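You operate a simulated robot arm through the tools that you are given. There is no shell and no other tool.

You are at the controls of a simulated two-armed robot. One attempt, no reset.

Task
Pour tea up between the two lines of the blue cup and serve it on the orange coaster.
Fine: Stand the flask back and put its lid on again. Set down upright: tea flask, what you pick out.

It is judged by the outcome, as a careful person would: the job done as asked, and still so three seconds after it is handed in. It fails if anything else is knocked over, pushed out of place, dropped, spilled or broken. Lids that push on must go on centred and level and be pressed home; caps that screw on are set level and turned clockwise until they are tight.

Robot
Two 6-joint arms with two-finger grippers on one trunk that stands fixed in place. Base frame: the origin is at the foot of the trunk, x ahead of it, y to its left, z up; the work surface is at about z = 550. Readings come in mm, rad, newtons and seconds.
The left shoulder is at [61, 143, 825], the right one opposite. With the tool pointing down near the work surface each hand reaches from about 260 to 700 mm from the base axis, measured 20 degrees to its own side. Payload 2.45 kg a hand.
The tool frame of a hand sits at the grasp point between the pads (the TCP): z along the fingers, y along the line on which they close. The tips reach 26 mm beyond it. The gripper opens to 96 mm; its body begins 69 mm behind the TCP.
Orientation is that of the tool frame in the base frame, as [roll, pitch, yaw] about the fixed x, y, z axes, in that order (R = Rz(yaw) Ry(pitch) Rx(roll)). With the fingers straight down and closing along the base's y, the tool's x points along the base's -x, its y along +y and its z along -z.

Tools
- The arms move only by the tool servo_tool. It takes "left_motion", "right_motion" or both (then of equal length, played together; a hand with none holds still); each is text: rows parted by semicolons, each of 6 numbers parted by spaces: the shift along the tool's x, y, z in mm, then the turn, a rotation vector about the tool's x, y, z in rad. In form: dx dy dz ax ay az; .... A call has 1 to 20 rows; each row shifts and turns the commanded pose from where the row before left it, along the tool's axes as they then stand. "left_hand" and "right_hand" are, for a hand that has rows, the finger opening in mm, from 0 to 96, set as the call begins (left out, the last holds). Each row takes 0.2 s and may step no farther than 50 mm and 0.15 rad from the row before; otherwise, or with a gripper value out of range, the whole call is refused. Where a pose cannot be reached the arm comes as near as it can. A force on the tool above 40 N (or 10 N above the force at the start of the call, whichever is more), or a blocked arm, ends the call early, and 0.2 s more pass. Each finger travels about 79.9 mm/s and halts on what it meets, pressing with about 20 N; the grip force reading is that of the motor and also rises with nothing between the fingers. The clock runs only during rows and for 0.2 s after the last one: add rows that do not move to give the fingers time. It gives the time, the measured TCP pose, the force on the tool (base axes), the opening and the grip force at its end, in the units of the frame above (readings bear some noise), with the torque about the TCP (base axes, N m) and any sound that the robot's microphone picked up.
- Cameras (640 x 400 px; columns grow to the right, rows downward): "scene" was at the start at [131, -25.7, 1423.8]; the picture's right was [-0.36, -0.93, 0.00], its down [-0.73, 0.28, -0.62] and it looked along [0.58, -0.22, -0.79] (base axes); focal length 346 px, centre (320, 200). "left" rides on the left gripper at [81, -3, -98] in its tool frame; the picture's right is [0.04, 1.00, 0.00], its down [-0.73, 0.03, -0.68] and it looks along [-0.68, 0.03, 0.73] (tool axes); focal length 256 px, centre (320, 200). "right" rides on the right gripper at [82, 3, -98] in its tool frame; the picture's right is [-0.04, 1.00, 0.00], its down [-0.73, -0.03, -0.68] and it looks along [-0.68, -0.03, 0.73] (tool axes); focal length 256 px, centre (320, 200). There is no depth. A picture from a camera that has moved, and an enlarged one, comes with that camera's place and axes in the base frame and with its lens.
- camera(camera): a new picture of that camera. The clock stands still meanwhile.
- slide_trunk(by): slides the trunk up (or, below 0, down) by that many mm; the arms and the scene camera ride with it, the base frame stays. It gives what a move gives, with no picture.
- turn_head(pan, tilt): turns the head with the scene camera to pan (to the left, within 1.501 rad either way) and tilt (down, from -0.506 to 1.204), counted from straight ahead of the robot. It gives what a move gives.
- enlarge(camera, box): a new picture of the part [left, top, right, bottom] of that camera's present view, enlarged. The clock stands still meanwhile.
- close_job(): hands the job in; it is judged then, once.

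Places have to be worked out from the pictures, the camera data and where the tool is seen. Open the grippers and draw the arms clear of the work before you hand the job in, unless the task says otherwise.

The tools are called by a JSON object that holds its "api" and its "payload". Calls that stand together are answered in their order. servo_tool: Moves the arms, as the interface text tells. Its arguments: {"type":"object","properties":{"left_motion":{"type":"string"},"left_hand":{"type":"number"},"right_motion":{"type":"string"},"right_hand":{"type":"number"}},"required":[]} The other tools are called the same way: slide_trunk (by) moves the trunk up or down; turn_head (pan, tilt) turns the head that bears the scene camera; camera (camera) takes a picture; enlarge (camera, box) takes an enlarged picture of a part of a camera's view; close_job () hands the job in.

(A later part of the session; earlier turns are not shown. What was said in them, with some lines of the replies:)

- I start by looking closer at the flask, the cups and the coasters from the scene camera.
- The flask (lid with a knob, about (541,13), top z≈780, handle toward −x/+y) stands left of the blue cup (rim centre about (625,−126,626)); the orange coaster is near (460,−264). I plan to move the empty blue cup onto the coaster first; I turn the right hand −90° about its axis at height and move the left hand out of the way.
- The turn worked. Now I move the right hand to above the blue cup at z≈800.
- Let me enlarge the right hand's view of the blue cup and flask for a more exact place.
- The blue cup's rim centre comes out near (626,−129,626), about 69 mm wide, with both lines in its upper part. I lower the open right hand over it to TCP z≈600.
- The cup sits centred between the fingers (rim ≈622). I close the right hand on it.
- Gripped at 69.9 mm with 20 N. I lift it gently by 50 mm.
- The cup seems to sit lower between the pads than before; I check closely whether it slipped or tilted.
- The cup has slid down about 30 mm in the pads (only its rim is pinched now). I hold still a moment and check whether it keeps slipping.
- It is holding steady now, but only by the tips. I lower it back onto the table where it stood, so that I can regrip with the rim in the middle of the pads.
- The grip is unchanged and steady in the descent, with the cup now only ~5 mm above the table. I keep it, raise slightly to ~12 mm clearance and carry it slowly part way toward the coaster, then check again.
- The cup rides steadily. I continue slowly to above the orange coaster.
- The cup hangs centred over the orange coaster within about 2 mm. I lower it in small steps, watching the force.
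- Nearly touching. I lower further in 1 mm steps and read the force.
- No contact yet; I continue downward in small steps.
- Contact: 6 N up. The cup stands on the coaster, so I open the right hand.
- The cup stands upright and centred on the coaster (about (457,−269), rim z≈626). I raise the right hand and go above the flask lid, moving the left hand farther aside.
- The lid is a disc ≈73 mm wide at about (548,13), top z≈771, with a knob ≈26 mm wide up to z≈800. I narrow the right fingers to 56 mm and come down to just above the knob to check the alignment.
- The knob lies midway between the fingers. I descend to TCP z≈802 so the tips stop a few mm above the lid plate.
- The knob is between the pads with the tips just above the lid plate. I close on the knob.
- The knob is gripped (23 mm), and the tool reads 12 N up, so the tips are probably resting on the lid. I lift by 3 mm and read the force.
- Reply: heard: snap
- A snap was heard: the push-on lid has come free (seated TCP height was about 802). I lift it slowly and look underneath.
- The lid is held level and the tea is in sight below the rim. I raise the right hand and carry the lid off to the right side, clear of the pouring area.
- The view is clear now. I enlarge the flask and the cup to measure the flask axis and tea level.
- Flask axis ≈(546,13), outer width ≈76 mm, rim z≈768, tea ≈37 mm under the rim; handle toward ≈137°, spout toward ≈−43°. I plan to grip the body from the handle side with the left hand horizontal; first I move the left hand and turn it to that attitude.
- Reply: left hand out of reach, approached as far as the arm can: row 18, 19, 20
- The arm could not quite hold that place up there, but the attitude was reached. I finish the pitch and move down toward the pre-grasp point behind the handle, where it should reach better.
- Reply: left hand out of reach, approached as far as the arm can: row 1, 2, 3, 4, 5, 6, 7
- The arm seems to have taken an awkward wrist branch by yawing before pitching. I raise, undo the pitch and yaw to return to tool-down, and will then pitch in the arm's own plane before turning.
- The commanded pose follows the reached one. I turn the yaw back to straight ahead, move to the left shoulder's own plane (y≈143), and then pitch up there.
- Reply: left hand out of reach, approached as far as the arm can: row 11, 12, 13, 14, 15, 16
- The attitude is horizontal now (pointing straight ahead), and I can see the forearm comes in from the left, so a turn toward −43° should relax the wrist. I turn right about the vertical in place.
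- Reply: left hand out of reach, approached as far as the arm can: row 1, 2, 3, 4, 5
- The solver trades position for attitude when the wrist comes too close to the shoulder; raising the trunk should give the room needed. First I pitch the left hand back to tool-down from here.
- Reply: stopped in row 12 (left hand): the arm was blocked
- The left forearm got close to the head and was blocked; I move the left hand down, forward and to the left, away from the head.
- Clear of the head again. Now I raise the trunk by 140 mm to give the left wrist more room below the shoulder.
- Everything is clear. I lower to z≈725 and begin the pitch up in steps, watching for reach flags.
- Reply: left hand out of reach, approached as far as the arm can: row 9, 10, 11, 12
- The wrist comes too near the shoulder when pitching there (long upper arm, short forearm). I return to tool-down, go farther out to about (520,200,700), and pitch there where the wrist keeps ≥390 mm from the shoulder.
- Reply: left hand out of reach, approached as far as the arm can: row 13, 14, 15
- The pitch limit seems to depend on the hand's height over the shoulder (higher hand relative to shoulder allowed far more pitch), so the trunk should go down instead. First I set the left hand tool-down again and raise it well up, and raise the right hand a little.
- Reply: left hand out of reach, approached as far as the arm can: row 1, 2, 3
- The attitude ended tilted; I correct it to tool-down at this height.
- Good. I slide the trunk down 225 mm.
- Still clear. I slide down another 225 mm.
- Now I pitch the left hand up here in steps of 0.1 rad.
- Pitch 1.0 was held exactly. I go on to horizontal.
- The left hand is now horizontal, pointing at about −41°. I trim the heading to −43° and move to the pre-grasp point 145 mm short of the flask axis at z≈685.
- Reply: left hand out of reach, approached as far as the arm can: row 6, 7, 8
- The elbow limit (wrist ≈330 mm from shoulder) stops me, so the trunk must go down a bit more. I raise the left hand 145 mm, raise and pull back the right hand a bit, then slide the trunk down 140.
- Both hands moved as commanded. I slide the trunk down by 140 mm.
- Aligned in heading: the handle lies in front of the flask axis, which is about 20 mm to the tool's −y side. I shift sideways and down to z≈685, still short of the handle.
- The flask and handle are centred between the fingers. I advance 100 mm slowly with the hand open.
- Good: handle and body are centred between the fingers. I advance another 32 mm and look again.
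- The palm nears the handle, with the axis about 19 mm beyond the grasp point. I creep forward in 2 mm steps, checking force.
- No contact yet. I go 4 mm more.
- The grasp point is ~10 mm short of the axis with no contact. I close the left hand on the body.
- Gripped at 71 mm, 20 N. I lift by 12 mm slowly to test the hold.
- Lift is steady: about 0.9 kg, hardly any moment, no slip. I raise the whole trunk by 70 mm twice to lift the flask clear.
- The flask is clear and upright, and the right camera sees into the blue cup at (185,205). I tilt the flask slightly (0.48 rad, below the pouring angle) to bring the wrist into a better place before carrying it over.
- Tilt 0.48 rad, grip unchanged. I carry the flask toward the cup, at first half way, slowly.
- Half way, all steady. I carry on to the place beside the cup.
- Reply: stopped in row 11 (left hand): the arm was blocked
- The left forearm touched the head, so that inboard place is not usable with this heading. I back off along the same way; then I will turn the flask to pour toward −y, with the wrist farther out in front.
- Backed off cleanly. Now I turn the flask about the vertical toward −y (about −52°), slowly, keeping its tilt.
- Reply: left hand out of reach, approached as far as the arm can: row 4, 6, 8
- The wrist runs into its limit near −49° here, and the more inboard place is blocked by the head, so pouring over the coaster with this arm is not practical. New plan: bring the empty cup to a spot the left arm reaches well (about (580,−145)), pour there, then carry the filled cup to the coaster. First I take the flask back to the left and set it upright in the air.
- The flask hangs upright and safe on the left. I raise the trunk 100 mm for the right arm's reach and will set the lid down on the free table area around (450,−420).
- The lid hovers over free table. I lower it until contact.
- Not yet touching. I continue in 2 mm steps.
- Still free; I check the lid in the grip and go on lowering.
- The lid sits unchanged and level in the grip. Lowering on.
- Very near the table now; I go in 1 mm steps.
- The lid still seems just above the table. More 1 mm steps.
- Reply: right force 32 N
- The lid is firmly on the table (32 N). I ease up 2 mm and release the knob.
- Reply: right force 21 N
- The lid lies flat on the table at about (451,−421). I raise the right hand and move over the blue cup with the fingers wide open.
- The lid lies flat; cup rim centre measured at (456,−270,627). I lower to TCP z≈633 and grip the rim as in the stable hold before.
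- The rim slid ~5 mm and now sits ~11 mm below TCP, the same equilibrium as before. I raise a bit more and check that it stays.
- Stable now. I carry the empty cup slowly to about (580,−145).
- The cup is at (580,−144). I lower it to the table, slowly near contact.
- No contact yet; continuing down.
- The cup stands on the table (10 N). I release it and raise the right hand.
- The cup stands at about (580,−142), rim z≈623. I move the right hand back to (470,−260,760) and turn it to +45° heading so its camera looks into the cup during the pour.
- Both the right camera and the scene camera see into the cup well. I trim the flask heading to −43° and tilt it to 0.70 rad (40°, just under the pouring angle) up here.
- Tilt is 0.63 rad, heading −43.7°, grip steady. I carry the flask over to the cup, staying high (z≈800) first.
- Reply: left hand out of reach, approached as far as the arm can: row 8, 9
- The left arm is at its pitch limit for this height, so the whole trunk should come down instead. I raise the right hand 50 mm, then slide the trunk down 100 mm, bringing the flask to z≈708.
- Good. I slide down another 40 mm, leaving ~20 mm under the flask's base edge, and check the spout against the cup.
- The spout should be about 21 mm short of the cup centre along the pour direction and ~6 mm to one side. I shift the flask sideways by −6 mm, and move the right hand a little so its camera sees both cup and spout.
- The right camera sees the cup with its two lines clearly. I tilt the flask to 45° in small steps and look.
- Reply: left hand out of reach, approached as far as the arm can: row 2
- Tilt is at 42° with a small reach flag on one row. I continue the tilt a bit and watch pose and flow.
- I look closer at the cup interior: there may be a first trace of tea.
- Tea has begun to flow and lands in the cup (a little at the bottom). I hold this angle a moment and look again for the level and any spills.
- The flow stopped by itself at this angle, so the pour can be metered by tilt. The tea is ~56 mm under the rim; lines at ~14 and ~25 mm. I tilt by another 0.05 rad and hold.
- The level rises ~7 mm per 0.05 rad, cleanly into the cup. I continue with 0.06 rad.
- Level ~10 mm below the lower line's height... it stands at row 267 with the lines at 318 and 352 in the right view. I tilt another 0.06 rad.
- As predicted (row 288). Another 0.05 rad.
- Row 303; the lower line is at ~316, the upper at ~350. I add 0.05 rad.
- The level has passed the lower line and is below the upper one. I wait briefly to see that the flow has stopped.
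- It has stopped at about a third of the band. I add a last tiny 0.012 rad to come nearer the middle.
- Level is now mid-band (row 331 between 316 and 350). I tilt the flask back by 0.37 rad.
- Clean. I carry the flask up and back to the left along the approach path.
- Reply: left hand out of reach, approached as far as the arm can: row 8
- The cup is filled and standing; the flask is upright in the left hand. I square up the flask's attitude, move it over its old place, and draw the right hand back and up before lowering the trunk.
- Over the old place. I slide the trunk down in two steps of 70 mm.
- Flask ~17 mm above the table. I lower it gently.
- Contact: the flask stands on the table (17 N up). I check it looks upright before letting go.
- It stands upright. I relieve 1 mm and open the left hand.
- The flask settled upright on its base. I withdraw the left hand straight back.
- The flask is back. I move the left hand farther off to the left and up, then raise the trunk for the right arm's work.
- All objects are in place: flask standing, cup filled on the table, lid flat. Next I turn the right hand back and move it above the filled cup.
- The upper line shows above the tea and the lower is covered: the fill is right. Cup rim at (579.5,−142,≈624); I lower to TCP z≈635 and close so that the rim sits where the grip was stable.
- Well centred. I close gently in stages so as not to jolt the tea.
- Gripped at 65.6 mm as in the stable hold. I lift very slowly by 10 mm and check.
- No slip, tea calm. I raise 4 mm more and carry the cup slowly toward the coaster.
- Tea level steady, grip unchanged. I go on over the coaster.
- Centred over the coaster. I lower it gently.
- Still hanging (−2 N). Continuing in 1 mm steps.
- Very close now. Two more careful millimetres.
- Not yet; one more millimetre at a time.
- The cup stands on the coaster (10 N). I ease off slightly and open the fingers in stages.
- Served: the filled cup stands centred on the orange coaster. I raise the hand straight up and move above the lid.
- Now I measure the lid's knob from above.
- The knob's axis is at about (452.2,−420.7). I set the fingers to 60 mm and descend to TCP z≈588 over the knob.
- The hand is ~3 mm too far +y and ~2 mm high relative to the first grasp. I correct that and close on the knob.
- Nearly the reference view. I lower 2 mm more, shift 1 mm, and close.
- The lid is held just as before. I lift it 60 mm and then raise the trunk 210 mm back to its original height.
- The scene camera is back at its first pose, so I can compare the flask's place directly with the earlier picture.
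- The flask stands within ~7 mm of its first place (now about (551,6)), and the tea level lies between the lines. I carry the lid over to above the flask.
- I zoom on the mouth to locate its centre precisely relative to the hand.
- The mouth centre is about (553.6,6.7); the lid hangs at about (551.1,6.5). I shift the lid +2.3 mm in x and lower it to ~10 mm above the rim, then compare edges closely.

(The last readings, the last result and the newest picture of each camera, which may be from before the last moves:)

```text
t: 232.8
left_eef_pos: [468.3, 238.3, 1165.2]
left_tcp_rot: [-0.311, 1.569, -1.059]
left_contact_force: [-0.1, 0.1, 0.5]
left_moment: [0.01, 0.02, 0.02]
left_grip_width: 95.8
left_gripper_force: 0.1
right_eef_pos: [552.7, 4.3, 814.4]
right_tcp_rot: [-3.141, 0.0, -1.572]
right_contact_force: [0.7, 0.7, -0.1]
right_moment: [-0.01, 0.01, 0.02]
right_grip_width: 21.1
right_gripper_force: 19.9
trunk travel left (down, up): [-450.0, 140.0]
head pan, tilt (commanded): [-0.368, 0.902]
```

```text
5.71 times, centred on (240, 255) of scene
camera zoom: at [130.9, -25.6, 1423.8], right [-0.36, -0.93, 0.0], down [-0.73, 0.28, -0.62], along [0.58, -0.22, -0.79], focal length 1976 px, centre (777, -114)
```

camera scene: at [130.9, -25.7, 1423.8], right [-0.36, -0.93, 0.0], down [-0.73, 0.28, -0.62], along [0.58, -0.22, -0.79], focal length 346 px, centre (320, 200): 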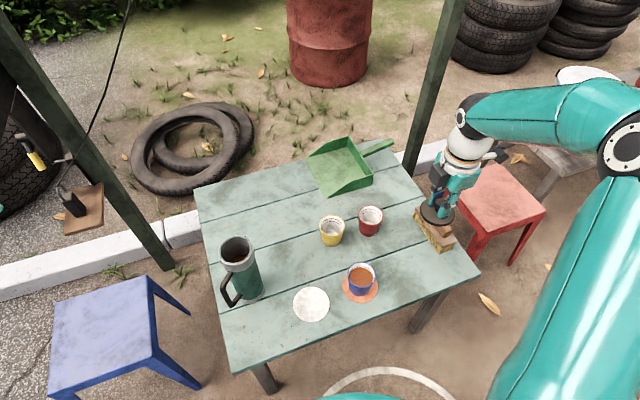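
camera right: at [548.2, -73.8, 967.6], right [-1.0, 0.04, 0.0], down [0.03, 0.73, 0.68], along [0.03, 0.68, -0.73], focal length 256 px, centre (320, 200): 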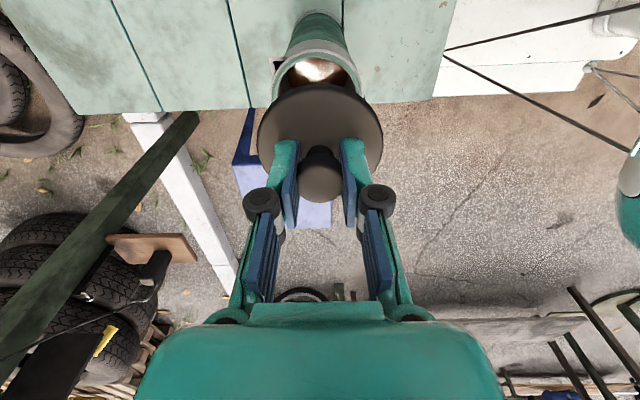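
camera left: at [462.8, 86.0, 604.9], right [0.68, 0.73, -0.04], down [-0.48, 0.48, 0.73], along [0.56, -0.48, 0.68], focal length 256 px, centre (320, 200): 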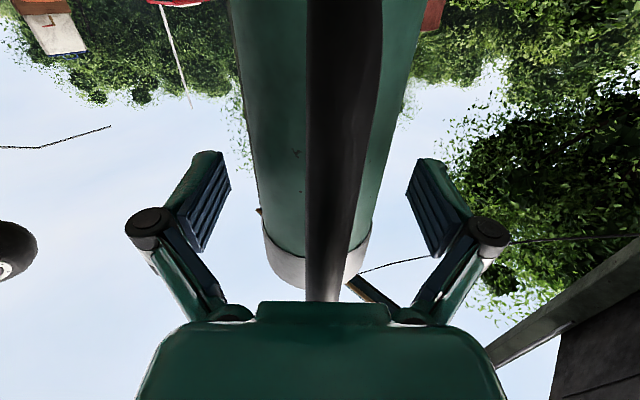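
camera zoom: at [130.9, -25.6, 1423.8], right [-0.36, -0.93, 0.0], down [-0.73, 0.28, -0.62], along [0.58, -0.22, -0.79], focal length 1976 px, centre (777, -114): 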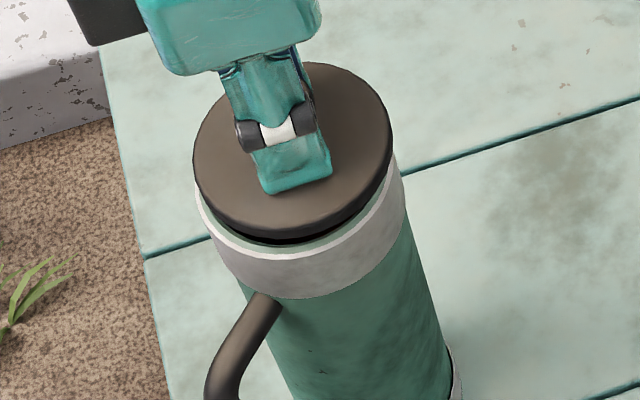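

I zoom in closer on the gap between lid edge and rim from both cameras.

{"api": "enlarge", "payload": {"camera": "right", "box": [270, 70, 370, 125]}}

{"api": "enlarge", "payload": {"camera": "scene", "box": [220, 235, 260, 270]}}

```text
6.40 times, centred on (320, 98) of right
camera zoom: at [550.0, -75.8, 911.8], right [-1.0, 0.04, 0.0], down [0.03, 0.73, 0.68], along [0.03, 0.68, -0.73], focal length 1638 px, centre (320, 856)
```

zoom: 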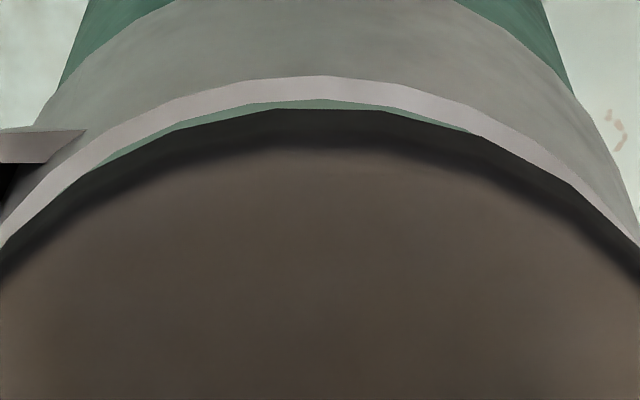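

```text
11.43 times, centred on (240, 252) of scene
camera zoom: at [130.9, -25.6, 1423.8], right [-0.36, -0.93, 0.0], down [-0.73, 0.28, -0.62], along [0.58, -0.22, -0.79], focal length 3952 px, centre (1234, -400)
```

zoom: 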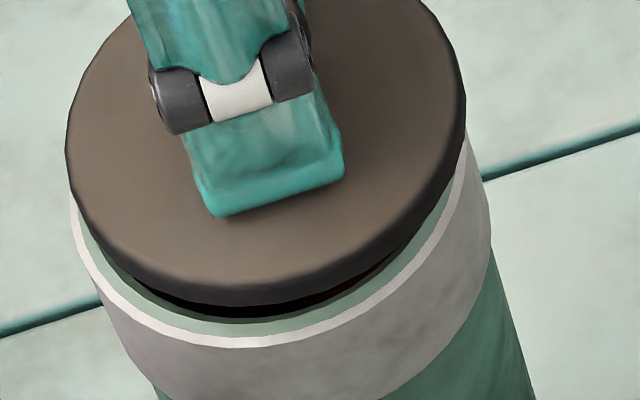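

Comparing with the seated reference view, the lid must go about +2.8 mm in y to be concentric (x is within half a mm). I shift and re-check; the rim's front arc should then appear near row 44 in this zoom.

{"api": "servo_tool", "payload": {"right_motion": "-1.4 0 0 0 0 0; -1.4 -0.3 0 0 0 0; 0 0 0 0 0 0; 0 0 0 0 0 0"}}

{"api": "enlarge", "payload": {"camera": "right", "box": [270, 70, 370, 125]}}

{"api": "enlarge", "payload": {"camera": "scene", "box": [215, 225, 265, 270]}}

{"api": "enlarge", "payload": {"camera": "right", "box": [220, 60, 420, 240]}}

```text
t: 233.8
left_eef_pos: [466.5, 238.3, 1165.5]
left_tcp_rot: [-0.341, 1.57, -1.085]
left_contact_force: [-0.3, 0.5, -0.3]
left_moment: [-0.03, 0.03, 0.0]
left_grip_width: 96.2
left_gripper_force: 0.0
right_eef_pos: [554.6, 9.1, 813.0]
right_tcp_rot: [3.141, -0.001, -1.571]
right_contact_force: [-0.1, -0.3, -0.1]
right_moment: [0.01, 0.0, -0.01]
right_grip_width: 21.4
right_gripper_force: 19.7
trunk travel left (down, up): [-450.0, 140.0]
head pan, tilt (commanded): [-0.368, 0.902]
```

```text
6.40 times, centred on (320, 98) of right
camera zoom: at [550.7, -73.1, 911.0], right [-1.0, 0.04, 0.0], down [0.03, 0.73, 0.68], along [0.03, 0.68, -0.73], focal length 1638 px, centre (320, 856)
```

zoom: 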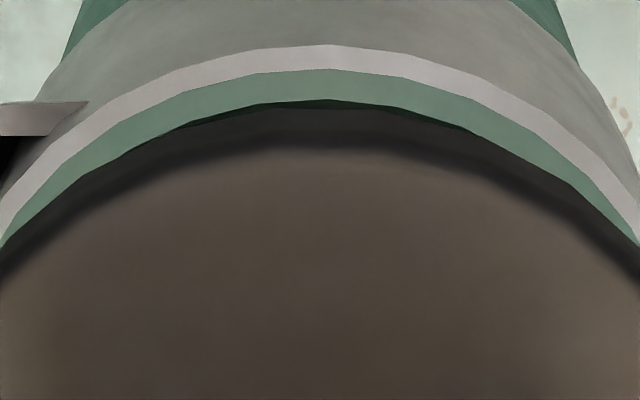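

```text
8.89 times, centred on (240, 248) of scene
camera zoom: at [131.0, -25.6, 1423.8], right [-0.36, -0.93, 0.0], down [-0.73, 0.28, -0.62], along [0.58, -0.22, -0.79], focal length 3074 px, centre (1031, -222)
```

zoom: 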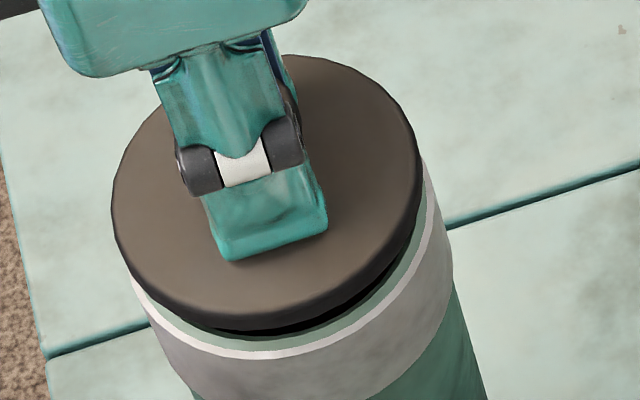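

```text
2.22 times, centred on (320, 150) of right
camera zoom: at [550.7, -73.1, 911.0], right [-1.0, 0.04, 0.0], down [0.03, 0.73, 0.68], along [0.03, 0.68, -0.73], focal length 569 px, centre (320, 311)
```

zoom: 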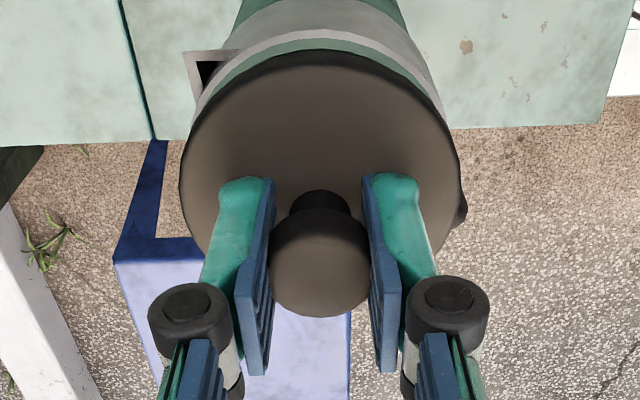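

The rim arc is where it should be in the right view. I double-check the sideways alignment with high zooms of the left and right edges from the scene camera.

{"api": "enlarge", "payload": {"camera": "scene", "box": [222, 244, 242, 268]}}

{"api": "enlarge", "payload": {"camera": "scene", "box": [244, 232, 270, 262]}}

{"api": "enlarge", "payload": {"camera": "left", "box": [0, 0, 640, 400]}}

```text
16.00 times, centred on (232, 256) of scene
camera zoom: at [131.0, -25.6, 1423.8], right [-0.36, -0.93, 0.0], down [-0.73, 0.28, -0.62], along [0.58, -0.22, -0.79], focal length 5532 px, centre (1728, -696)
```

zoom: 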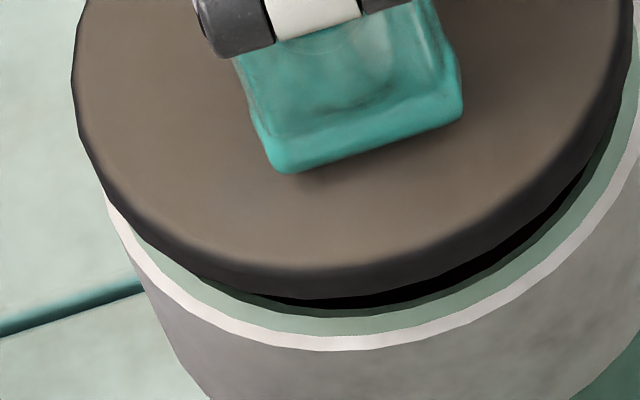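

```text
13.33 times, centred on (257, 247) of scene
camera zoom: at [131.0, -25.6, 1423.8], right [-0.36, -0.93, 0.0], down [-0.73, 0.28, -0.62], along [0.58, -0.22, -0.79], focal length 4610 px, centre (1160, -427)
```

zoom: 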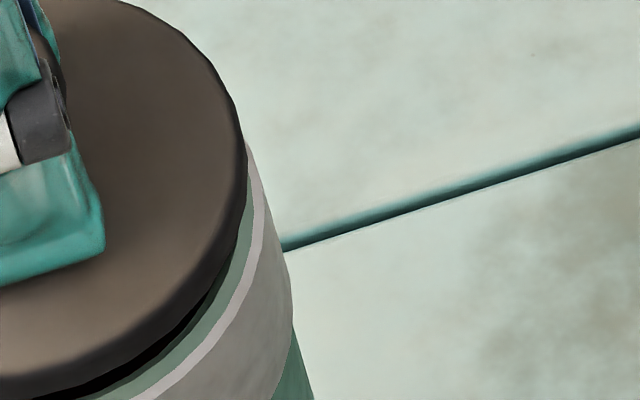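

```text
1.00 times, centred on (320, 200) of left (not enlarged: the box is as wide or as high as the picture)
camera zoom: at [392.6, 302.5, 1082.3], right [0.68, 0.73, -0.04], down [-0.48, 0.48, 0.73], along [0.56, -0.48, 0.68], focal length 256 px, centre (320, 200)
```

zoom: 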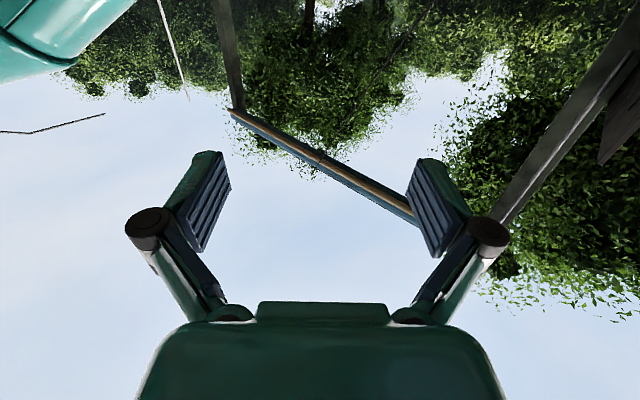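

Both views now agree the lid is concentric to within about 1 mm. I lower it in 1 mm steps and watch the force.

{"api": "servo_tool", "payload": {"right_motion": "0 0 1 0 0 0; 0 0 1 0 0 0; 0 0 1 0 0 0; 0 0 0 0 0 0"}}

{"api": "servo_tool", "payload": {"right_motion": "0 0 1 0 0 0; 0 0 1 0 0 0; 0 0 0 0 0 0"}}

{"api": "servo_tool", "payload": {"right_motion": "0 0 1 0 0 0; 0 0 1 0 0 0; 0 0 0 0 0 0"}}

```text
t: 234.8
left_eef_pos: [467.5, 239.2, 1165.8]
left_tcp_rot: [-0.328, 1.57, -1.075]
left_contact_force: [0.1, 0.6, 0.2]
left_moment: [-0.03, 0.0, -0.04]
left_grip_width: 95.9
left_gripper_force: 0.0
right_eef_pos: [553.6, 9.0, 811.2]
right_tcp_rot: [3.141, 0.0, -1.573]
right_contact_force: [-0.6, 0.1, -0.5]
right_moment: [0.01, -0.04, 0.03]
right_grip_width: 21.2
right_gripper_force: 19.7
trunk travel left (down, up): [-450.0, 140.0]
head pan, tilt (commanded): [-0.368, 0.902]
```

```text
t: 235.6
left_eef_pos: [467.6, 238.0, 1166.2]
left_tcp_rot: [2.807, 1.57, 2.062]
left_contact_force: [0.5, -0.7, 0.1]
left_moment: [-0.04, -0.05, 0.0]
left_grip_width: 96.2
left_gripper_force: 0.0
right_eef_pos: [553.6, 9.0, 809.6]
right_tcp_rot: [-3.141, 0.0, -1.572]
right_contact_force: [-0.5, 0.0, -0.9]
right_moment: [0.02, -0.04, 0.0]
right_grip_width: 21.5
right_gripper_force: 20.5
trunk travel left (down, up): [-450.0, 140.0]
head pan, tilt (commanded): [-0.368, 0.902]
```

```text
t: 236.4
left_eef_pos: [467.1, 238.3, 1166.3]
left_tcp_rot: [2.8, 1.571, 2.054]
left_contact_force: [0.0, 0.0, -0.3]
left_moment: [0.0, 0.03, 0.02]
left_grip_width: 95.9
left_gripper_force: 0.1
right_eef_pos: [554.0, 7.3, 807.7]
right_tcp_rot: [-3.141, 0.001, -1.574]
right_contact_force: [0.3, -0.4, -0.5]
right_moment: [-0.02, 0.0, 0.05]
right_grip_width: 21.4
right_gripper_force: 20.1
trunk travel left (down, up): [-450.0, 140.0]
head pan, tilt (commanded): [-0.368, 0.902]
```

Free so far at z≈807. I check the view, then go on down.

{"api": "enlarge", "payload": {"camera": "scene", "box": [215, 225, 265, 270]}}

{"api": "enlarge", "payload": {"camera": "right", "box": [240, 60, 400, 160]}}

```text
8.89 times, centred on (240, 248) of scene
camera zoom: at [131.0, -25.6, 1423.8], right [-0.36, -0.93, 0.0], down [-0.73, 0.28, -0.62], along [0.58, -0.22, -0.79], focal length 3074 px, centre (1031, -222)
```

zoom: 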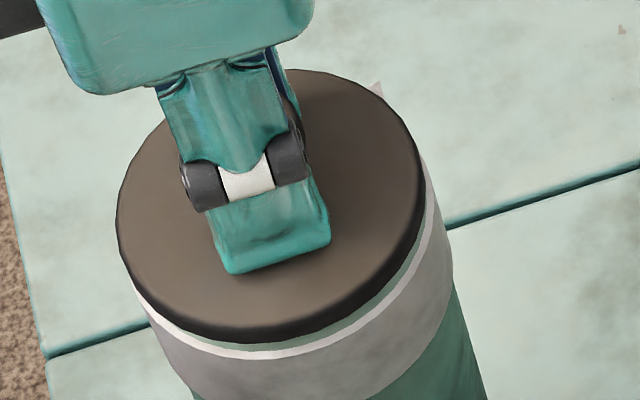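

```text
4.00 times, centred on (320, 110) of right
camera zoom: at [550.6, -72.8, 904.7], right [-1.0, 0.04, 0.0], down [0.03, 0.73, 0.68], along [0.03, 0.68, -0.73], focal length 1024 px, centre (320, 560)
```

zoom: 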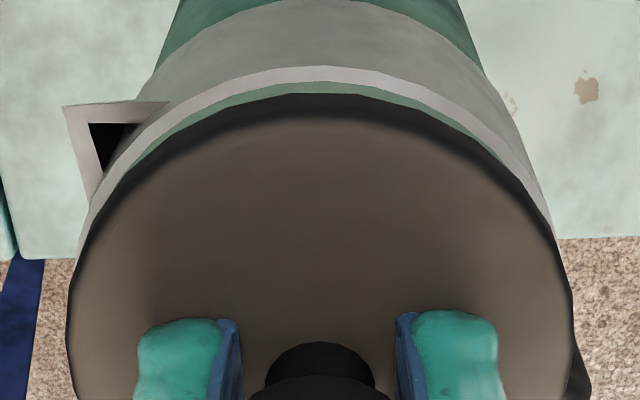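

Both views suggest the lid is ~0.8 mm too far +y. I correct that and continue down.

{"api": "servo_tool", "payload": {"right_motion": "0.8 0 0 0 0 0; 0 0 1 0 0 0; 0 0 1 0 0 0; 0 0 0 0 0 0"}}

{"api": "servo_tool", "payload": {"right_motion": "0 0 1 0 0 0; 0 0 1 0 0 0; 0 0 0 0 0 0"}}

{"api": "enlarge", "payload": {"camera": "scene", "box": [215, 225, 265, 270]}}

```text
t: 237.4
left_eef_pos: [468.1, 238.0, 1165.4]
left_tcp_rot: [2.809, 1.57, 2.066]
left_contact_force: [0.1, -0.3, -0.1]
left_moment: [-0.03, 0.0, -0.02]
left_grip_width: 96.1
left_gripper_force: 0.0
right_eef_pos: [555.8, 7.3, 804.6]
right_tcp_rot: [-3.141, 0.001, -1.575]
right_contact_force: [0.6, -0.3, -1.0]
right_moment: [0.0, -0.01, 0.02]
right_grip_width: 21.5
right_gripper_force: 20.2
trunk travel left (down, up): [-450.0, 140.0]
head pan, tilt (commanded): [-0.368, 0.902]
```

```text
t: 238.2
left_eef_pos: [467.6, 238.8, 1166.2]
left_tcp_rot: [-0.326, 1.568, -1.073]
left_contact_force: [0.2, 0.3, -0.5]
left_moment: [-0.02, 0.01, 0.02]
left_grip_width: 96.0
left_gripper_force: 0.0
right_eef_pos: [554.4, 7.5, 803.4]
right_tcp_rot: [-3.141, -0.001, -1.572]
right_contact_force: [0.0, 0.0, -0.9]
right_moment: [0.01, 0.0, -0.02]
right_grip_width: 21.5
right_gripper_force: 20.0
trunk travel left (down, up): [-450.0, 140.0]
head pan, tilt (commanded): [-0.368, 0.902]
```

```text
8.89 times, centred on (240, 248) of scene
camera zoom: at [131.0, -25.6, 1423.8], right [-0.36, -0.93, 0.0], down [-0.73, 0.28, -0.62], along [0.58, -0.22, -0.79], focal length 3074 px, centre (1031, -222)
```

zoom: 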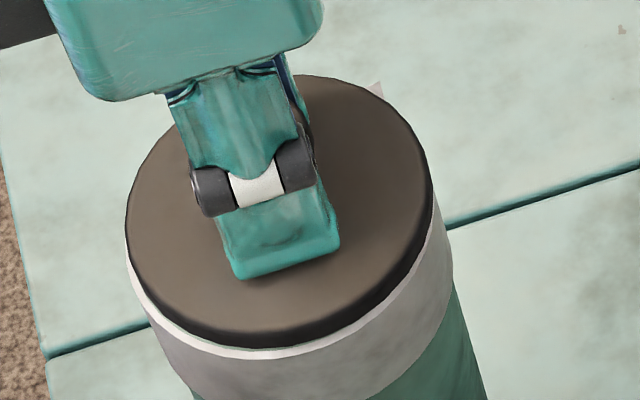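

The lid sits concentric, almost down, with no resistance yet. I lower further 1 mm at a time.

{"api": "servo_tool", "payload": {"right_motion": "0 0 1 0 0 0; 0 0 0 0 0 0"}}

{"api": "servo_tool", "payload": {"right_motion": "0 0 1 0 0 0; 0 0 0 0 0 0"}}

{"api": "servo_tool", "payload": {"right_motion": "0 0 1 0 0 0; 0 0 0 0 0 0"}}

{"api": "enlarge", "payload": {"camera": "scene", "box": [215, 225, 265, 270]}}

```text
t: 238.8
left_eef_pos: [467.5, 239.6, 1165.2]
left_tcp_rot: [-0.323, 1.571, -1.07]
left_contact_force: [0.3, -0.7, 0.1]
left_moment: [0.01, 0.0, -0.01]
left_grip_width: 96.2
left_gripper_force: 0.1
right_eef_pos: [555.5, 6.6, 802.3]
right_tcp_rot: [-3.142, -0.001, -1.573]
right_contact_force: [0.3, 0.8, -0.7]
right_moment: [0.01, 0.0, 0.0]
right_grip_width: 21.3
right_gripper_force: 20.2
trunk travel left (down, up): [-450.0, 140.0]
head pan, tilt (commanded): [-0.368, 0.902]
```

```text
t: 239.4
left_eef_pos: [465.2, 239.5, 1165.9]
left_tcp_rot: [0.116, 1.568, -0.628]
left_contact_force: [0.1, -0.4, 0.0]
left_moment: [-0.01, 0.02, 0.0]
left_grip_width: 96.0
left_gripper_force: 0.0
right_eef_pos: [553.9, 7.1, 802.8]
right_tcp_rot: [-3.139, 0.001, -1.572]
right_contact_force: [-0.9, 1.6, 9.2]
right_moment: [-0.07, 0.0, -0.02]
right_grip_width: 21.2
right_gripper_force: 19.6
trunk travel left (down, up): [-450.0, 140.0]
head pan, tilt (commanded): [-0.368, 0.902]
heard: snap
```

```text
t: 240.0
left_eef_pos: [464.6, 239.9, 1167.2]
left_tcp_rot: [0.425, 1.569, -0.322]
left_contact_force: [-0.4, 1.0, 0.3]
left_moment: [-0.04, 0.03, 0.01]
left_grip_width: 96.2
left_gripper_force: 0.0
right_eef_pos: [553.6, 6.9, 803.1]
right_tcp_rot: [-3.137, 0.002, -1.572]
right_contact_force: [-1.8, 1.7, 23.5]
right_moment: [-0.05, 0.06, 0.01]
right_grip_width: 21.4
right_gripper_force: 20.1
trunk travel left (down, up): [-450.0, 140.0]
head pan, tilt (commanded): [-0.368, 0.902]
```

```text
8.89 times, centred on (240, 248) of scene
camera zoom: at [128.3, -25.6, 1424.3], right [-0.36, -0.93, 0.0], down [-0.73, 0.28, -0.62], along [0.58, -0.22, -0.78], focal length 3074 px, centre (1031, -222)
```

zoom: 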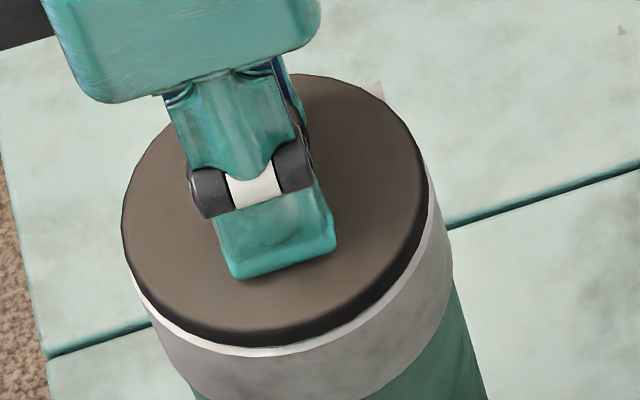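

A snap was heard and 23 N of press is on: the lid has gone home. I press slightly more to be sure, then relax.

{"api": "servo_tool", "payload": {"right_motion": "0 0 0.7 0 0 0; 0 0 0 0 0 0"}}

{"api": "servo_tool", "payload": {"right_motion": "0 0 -1 0 0 0; 0 0 -1 0 0 0; 0 0 -0.7 0 0 0; 0 0 0 0 0 0"}}

```text
t: 240.6
left_eef_pos: [464.5, 239.1, 1165.9]
left_tcp_rot: [0.48, 1.567, -0.263]
left_contact_force: [0.1, -0.2, -0.8]
left_moment: [0.02, 0.02, -0.02]
left_grip_width: 95.9
left_gripper_force: 0.0
right_eef_pos: [553.2, 9.1, 801.9]
right_tcp_rot: [-3.134, 0.001, -1.573]
right_contact_force: [0.4, -0.1, 31.0]
right_moment: [-0.06, -0.01, 0.01]
right_grip_width: 21.3
right_gripper_force: 19.8
trunk travel left (down, up): [-450.0, 140.0]
head pan, tilt (commanded): [-0.368, 0.902]
```

```text
t: 241.6
left_eef_pos: [465.9, 238.2, 1164.8]
left_tcp_rot: [0.234, 1.568, -0.513]
left_contact_force: [-0.4, 0.5, 0.3]
left_moment: [0.02, -0.04, 0.02]
left_grip_width: 96.1
left_gripper_force: 0.0
right_eef_pos: [552.8, 7.6, 802.4]
right_tcp_rot: [-3.139, 0.0, -1.573]
right_contact_force: [2.9, 2.4, 18.7]
right_moment: [0.26, -0.11, -0.03]
right_grip_width: 21.2
right_gripper_force: 20.6
trunk travel left (down, up): [-450.0, 140.0]
head pan, tilt (commanded): [-0.368, 0.902]
```

Some press remains; I now open the fingers to let go of the knob.

{"api": "servo_tool", "payload": {"right_motion": "0 0 0 0 0 0; 0 0 0 0 0 0; 0 0 0 0 0 0", "right_hand": 60}}

{"api": "servo_tool", "payload": {"right_motion": "0 0 -3 0 0 0; 0 0 -8 0 0 0; 0 0 -15 0 0 0; 0 0 -25 0 0 0; 0 0 -35 0 0 0; 0 0 -35 0 0 0; 0 0 0 0 0 0"}}

{"api": "camera", "payload": {"camera": "right"}}

{"api": "enlarge", "payload": {"camera": "scene", "box": [205, 225, 275, 315]}}

```text
t: 242.4
left_eef_pos: [467.6, 239.1, 1165.4]
left_tcp_rot: [2.671, 1.569, 1.921]
left_contact_force: [0.5, 0.0, -0.1]
left_moment: [0.02, -0.01, 0.01]
left_grip_width: 96.0
left_gripper_force: 0.1
right_eef_pos: [553.6, 7.3, 800.4]
right_tcp_rot: [3.14, -0.001, -1.574]
right_contact_force: [0.5, -0.4, -0.2]
right_moment: [-0.02, 0.02, -0.01]
right_grip_width: 59.9
right_gripper_force: 0.1
trunk travel left (down, up): [-450.0, 140.0]
head pan, tilt (commanded): [-0.368, 0.902]
```

```text
t: 244.0
left_eef_pos: [466.4, 240.3, 1165.1]
left_tcp_rot: [-0.53, 1.57, -1.273]
left_contact_force: [-0.3, 1.2, 0.3]
left_moment: [-0.01, 0.04, 0.01]
left_grip_width: 95.9
left_gripper_force: 0.0
right_eef_pos: [556.2, 6.6, 923.3]
right_tcp_rot: [3.139, -0.001, -1.573]
right_contact_force: [-0.1, 0.2, 0.2]
right_moment: [0.03, -0.01, 0.02]
right_grip_width: 59.8
right_gripper_force: 0.0
trunk travel left (down, up): [-450.0, 140.0]
head pan, tilt (commanded): [-0.368, 0.902]
```

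```text
taken
camera right: at [552.1, -74.3, 1021.1], right [-1.0, 0.04, 0.0], down [0.03, 0.73, 0.68], along [0.03, 0.68, -0.73], focal length 256 px, centre (320, 200)
```

right: 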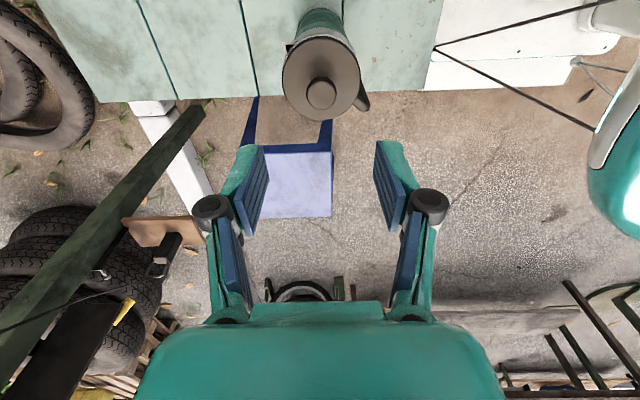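

```text
4.44 times, centred on (240, 270) of scene
camera zoom: at [131.2, -25.6, 1423.8], right [-0.36, -0.93, 0.0], down [-0.73, 0.28, -0.62], along [0.58, -0.22, -0.79], focal length 1537 px, centre (676, -111)
```

zoom: 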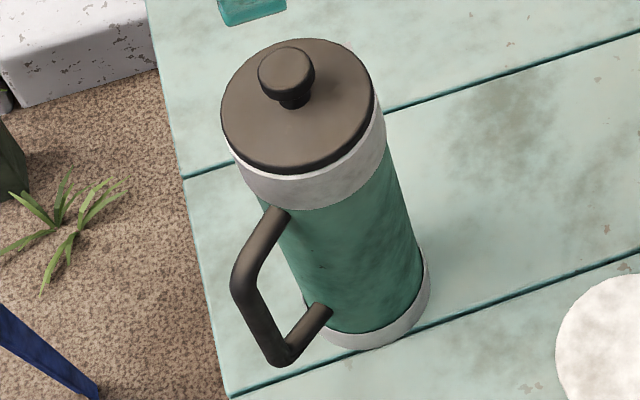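

The lid is on and looks centred and level. I take closer looks at the lid seat and the tea level in the cup.

{"api": "enlarge", "payload": {"camera": "scene", "box": [218, 228, 262, 272]}}

{"api": "enlarge", "payload": {"camera": "right", "box": [270, 20, 370, 130]}}

{"api": "enlarge", "payload": {"camera": "scene", "box": [345, 258, 380, 285]}}

```text
9.09 times, centred on (240, 250) of scene
camera zoom: at [131.2, -25.6, 1423.8], right [-0.36, -0.93, 0.0], down [-0.73, 0.28, -0.62], along [0.58, -0.22, -0.79], focal length 3143 px, centre (1047, -254)
```

zoom: 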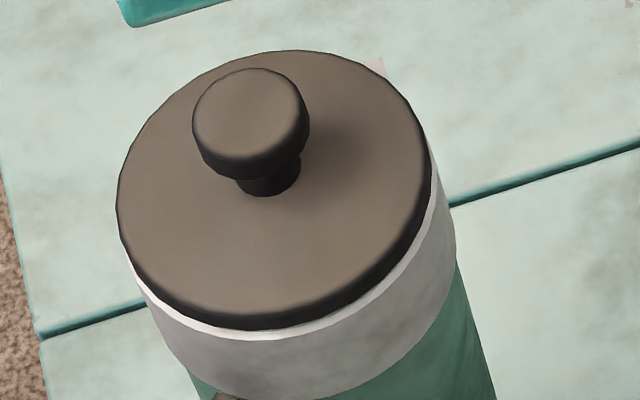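

```text
3.64 times, centred on (320, 75) of right
camera zoom: at [552.1, -74.3, 1021.1], right [-1.0, 0.04, 0.0], down [0.03, 0.73, 0.68], along [0.03, 0.68, -0.73], focal length 931 px, centre (320, 654)
```

zoom: 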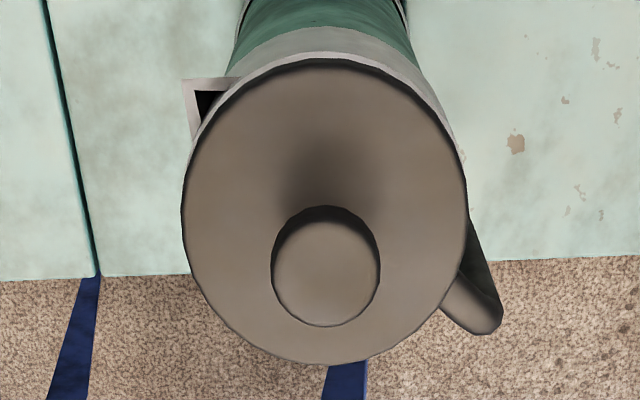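

```text
14.81 times, centred on (362, 272) of scene
camera zoom: at [131.2, -25.6, 1423.8], right [-0.36, -0.93, 0.0], down [-0.73, 0.28, -0.62], along [0.58, -0.22, -0.79], focal length 5122 px, centre (-310, -859)
```

zoom: 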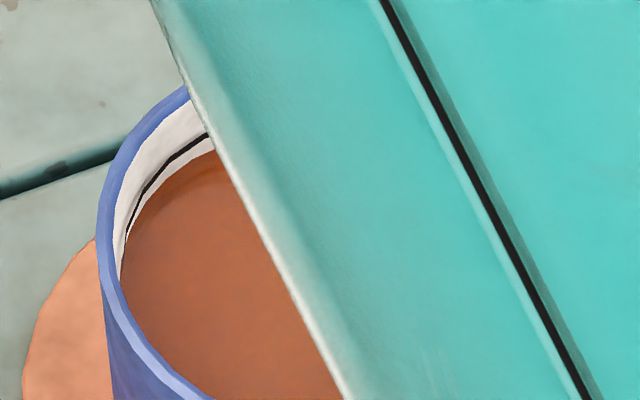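

The lid is seated evenly. I open the right hand fully, raise it and draw it back to the right, clear of the work.

{"api": "servo_tool", "payload": {"right_motion": "0 0 -30 0 0 0; 0 0 -35 0 0 0; 0 0 -35 0 0 0; 15 3 -10 0 0 0; 30 7 -5 0 0 0; 35 8 -5 0 0 0; 35 8 -5 0 0 0; 35 8 0 0 0 0; 35 8 0 0 0 0; 35 8 0 0 0 0; 35 8 0 0 0 0; 35 8 0 0 0 0; 35 8 0 0 0 0; 25 6 0 0 0 0; 0 0 0 0 0 0", "right_hand": 96}}

{"api": "camera", "payload": {"camera": "scene"}}

{"api": "camera", "payload": {"camera": "right"}}

```text
t: 247.2
left_eef_pos: [467.5, 239.7, 1164.7]
left_tcp_rot: [-0.291, 1.569, -1.037]
left_contact_force: [0.3, 0.2, 0.5]
left_moment: [-0.01, 0.03, -0.01]
left_grip_width: 96.0
left_gripper_force: 0.0
right_eef_pos: [475.0, -344.4, 1049.3]
right_tcp_rot: [3.142, 0.001, -1.57]
right_contact_force: [0.4, -0.4, -0.3]
right_moment: [-0.04, 0.0, -0.03]
right_grip_width: 95.9
right_gripper_force: 0.1
trunk travel left (down, up): [-450.0, 140.0]
head pan, tilt (commanded): [-0.368, 0.902]
```

```text
taken
camera scene: at [130.8, -25.5, 1423.8], right [-0.36, -0.93, 0.0], down [-0.73, 0.28, -0.62], along [0.58, -0.22, -0.79], focal length 346 px, centre (320, 200)
```

scene: 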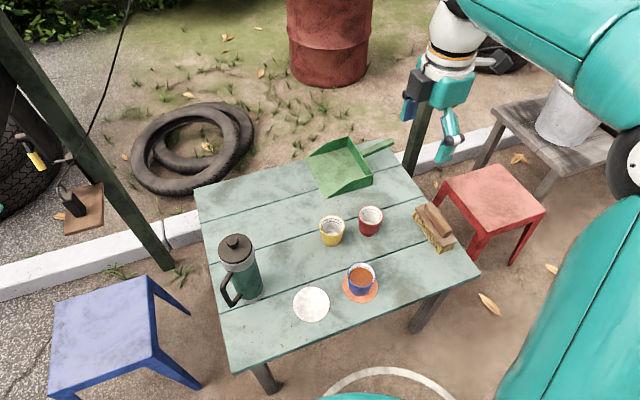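

```text
taken
camera right: at [471.1, -425.0, 1146.8], right [-1.0, 0.04, 0.0], down [0.03, 0.73, 0.68], along [0.03, 0.68, -0.73], focal length 256 px, centre (320, 200)
```

right: 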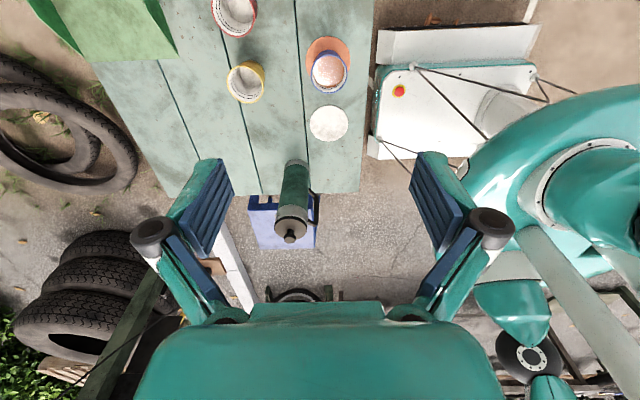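

Everything is in its place and both hands are clear and open. I verify the cup's level and its stand on the coaster once more.

{"api": "enlarge", "payload": {"camera": "scene", "box": [335, 252, 387, 308]}}

{"api": "enlarge", "payload": {"camera": "scene", "box": [350, 260, 376, 280]}}

{"api": "enlarge", "payload": {"camera": "scene", "box": [190, 180, 400, 330]}}

```text
7.14 times, centred on (361, 280) of scene
camera zoom: at [130.8, -25.5, 1423.8], right [-0.36, -0.93, 0.0], down [-0.73, 0.28, -0.62], along [0.58, -0.22, -0.79], focal length 2470 px, centre (27, -371)
```

zoom: 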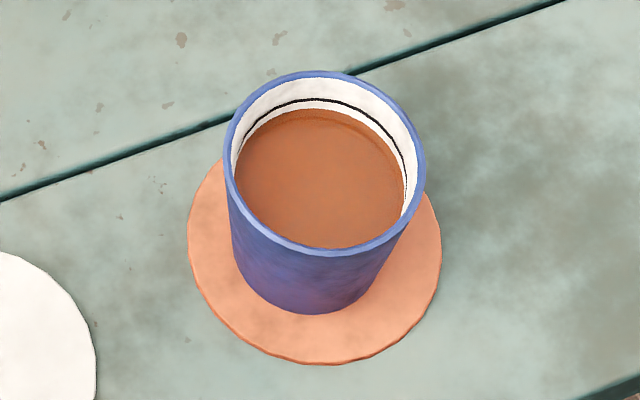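

```text
16.00 times, centred on (363, 270) of scene
camera zoom: at [130.8, -25.5, 1423.8], right [-0.36, -0.93, 0.0], down [-0.73, 0.28, -0.62], along [0.58, -0.22, -0.79], focal length 5532 px, centre (-368, -920)
```

zoom: 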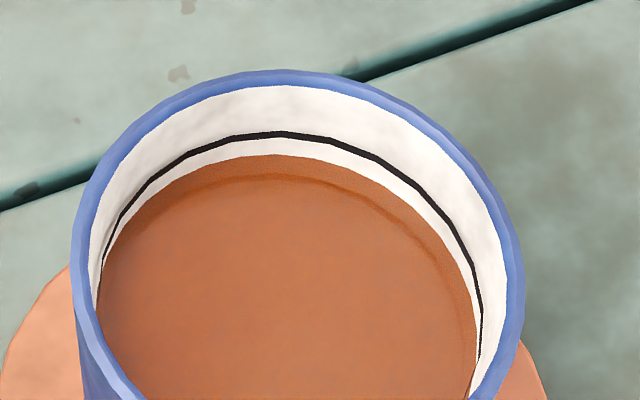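

```text
2.67 times, centred on (295, 255) of scene
camera zoom: at [130.8, -25.5, 1423.8], right [-0.36, -0.93, 0.0], down [-0.73, 0.28, -0.62], along [0.58, -0.22, -0.79], focal length 922 px, centre (387, 53)
```

zoom: 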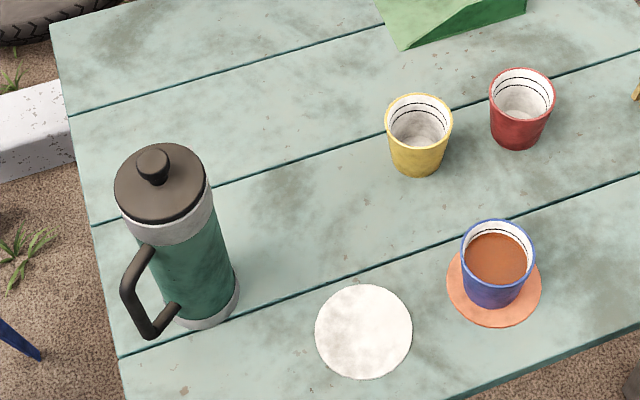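

The tea stands midway between the two lines. The cup is on the orange coaster, the flask is back upright with its lid pressed on, the other objects are undisturbed, and both grippers are open and clear. I hand the job in.

{"api": "close_job", "payload": {}}

```text
The job is handed in.
```

The job is handed in: the blue cup is on the orange coaster with the tea about midway between the two lines.

- **Flask:** It stands upright about 7 mm from where it started. The lid is back on, centred and level; I heard it snap home and pressed it to about 31 N.
- **Pour:** My arm could not pour over the coaster without hitting the head. I filled the cup a little way off on the table, then carried it full to the coaster. I saw no tea on the table.
- **Other objects:** The lid rested on the table during the pour. The other cups, the white coaster, the brush and the dustpan look undisturbed.
- **Robot:** While I was still working out where to pour, the left forearm touched the robot's own head twice. I backed off both times, and nothing on the table was affected. Both grippers are open and the arms are clear of the work.
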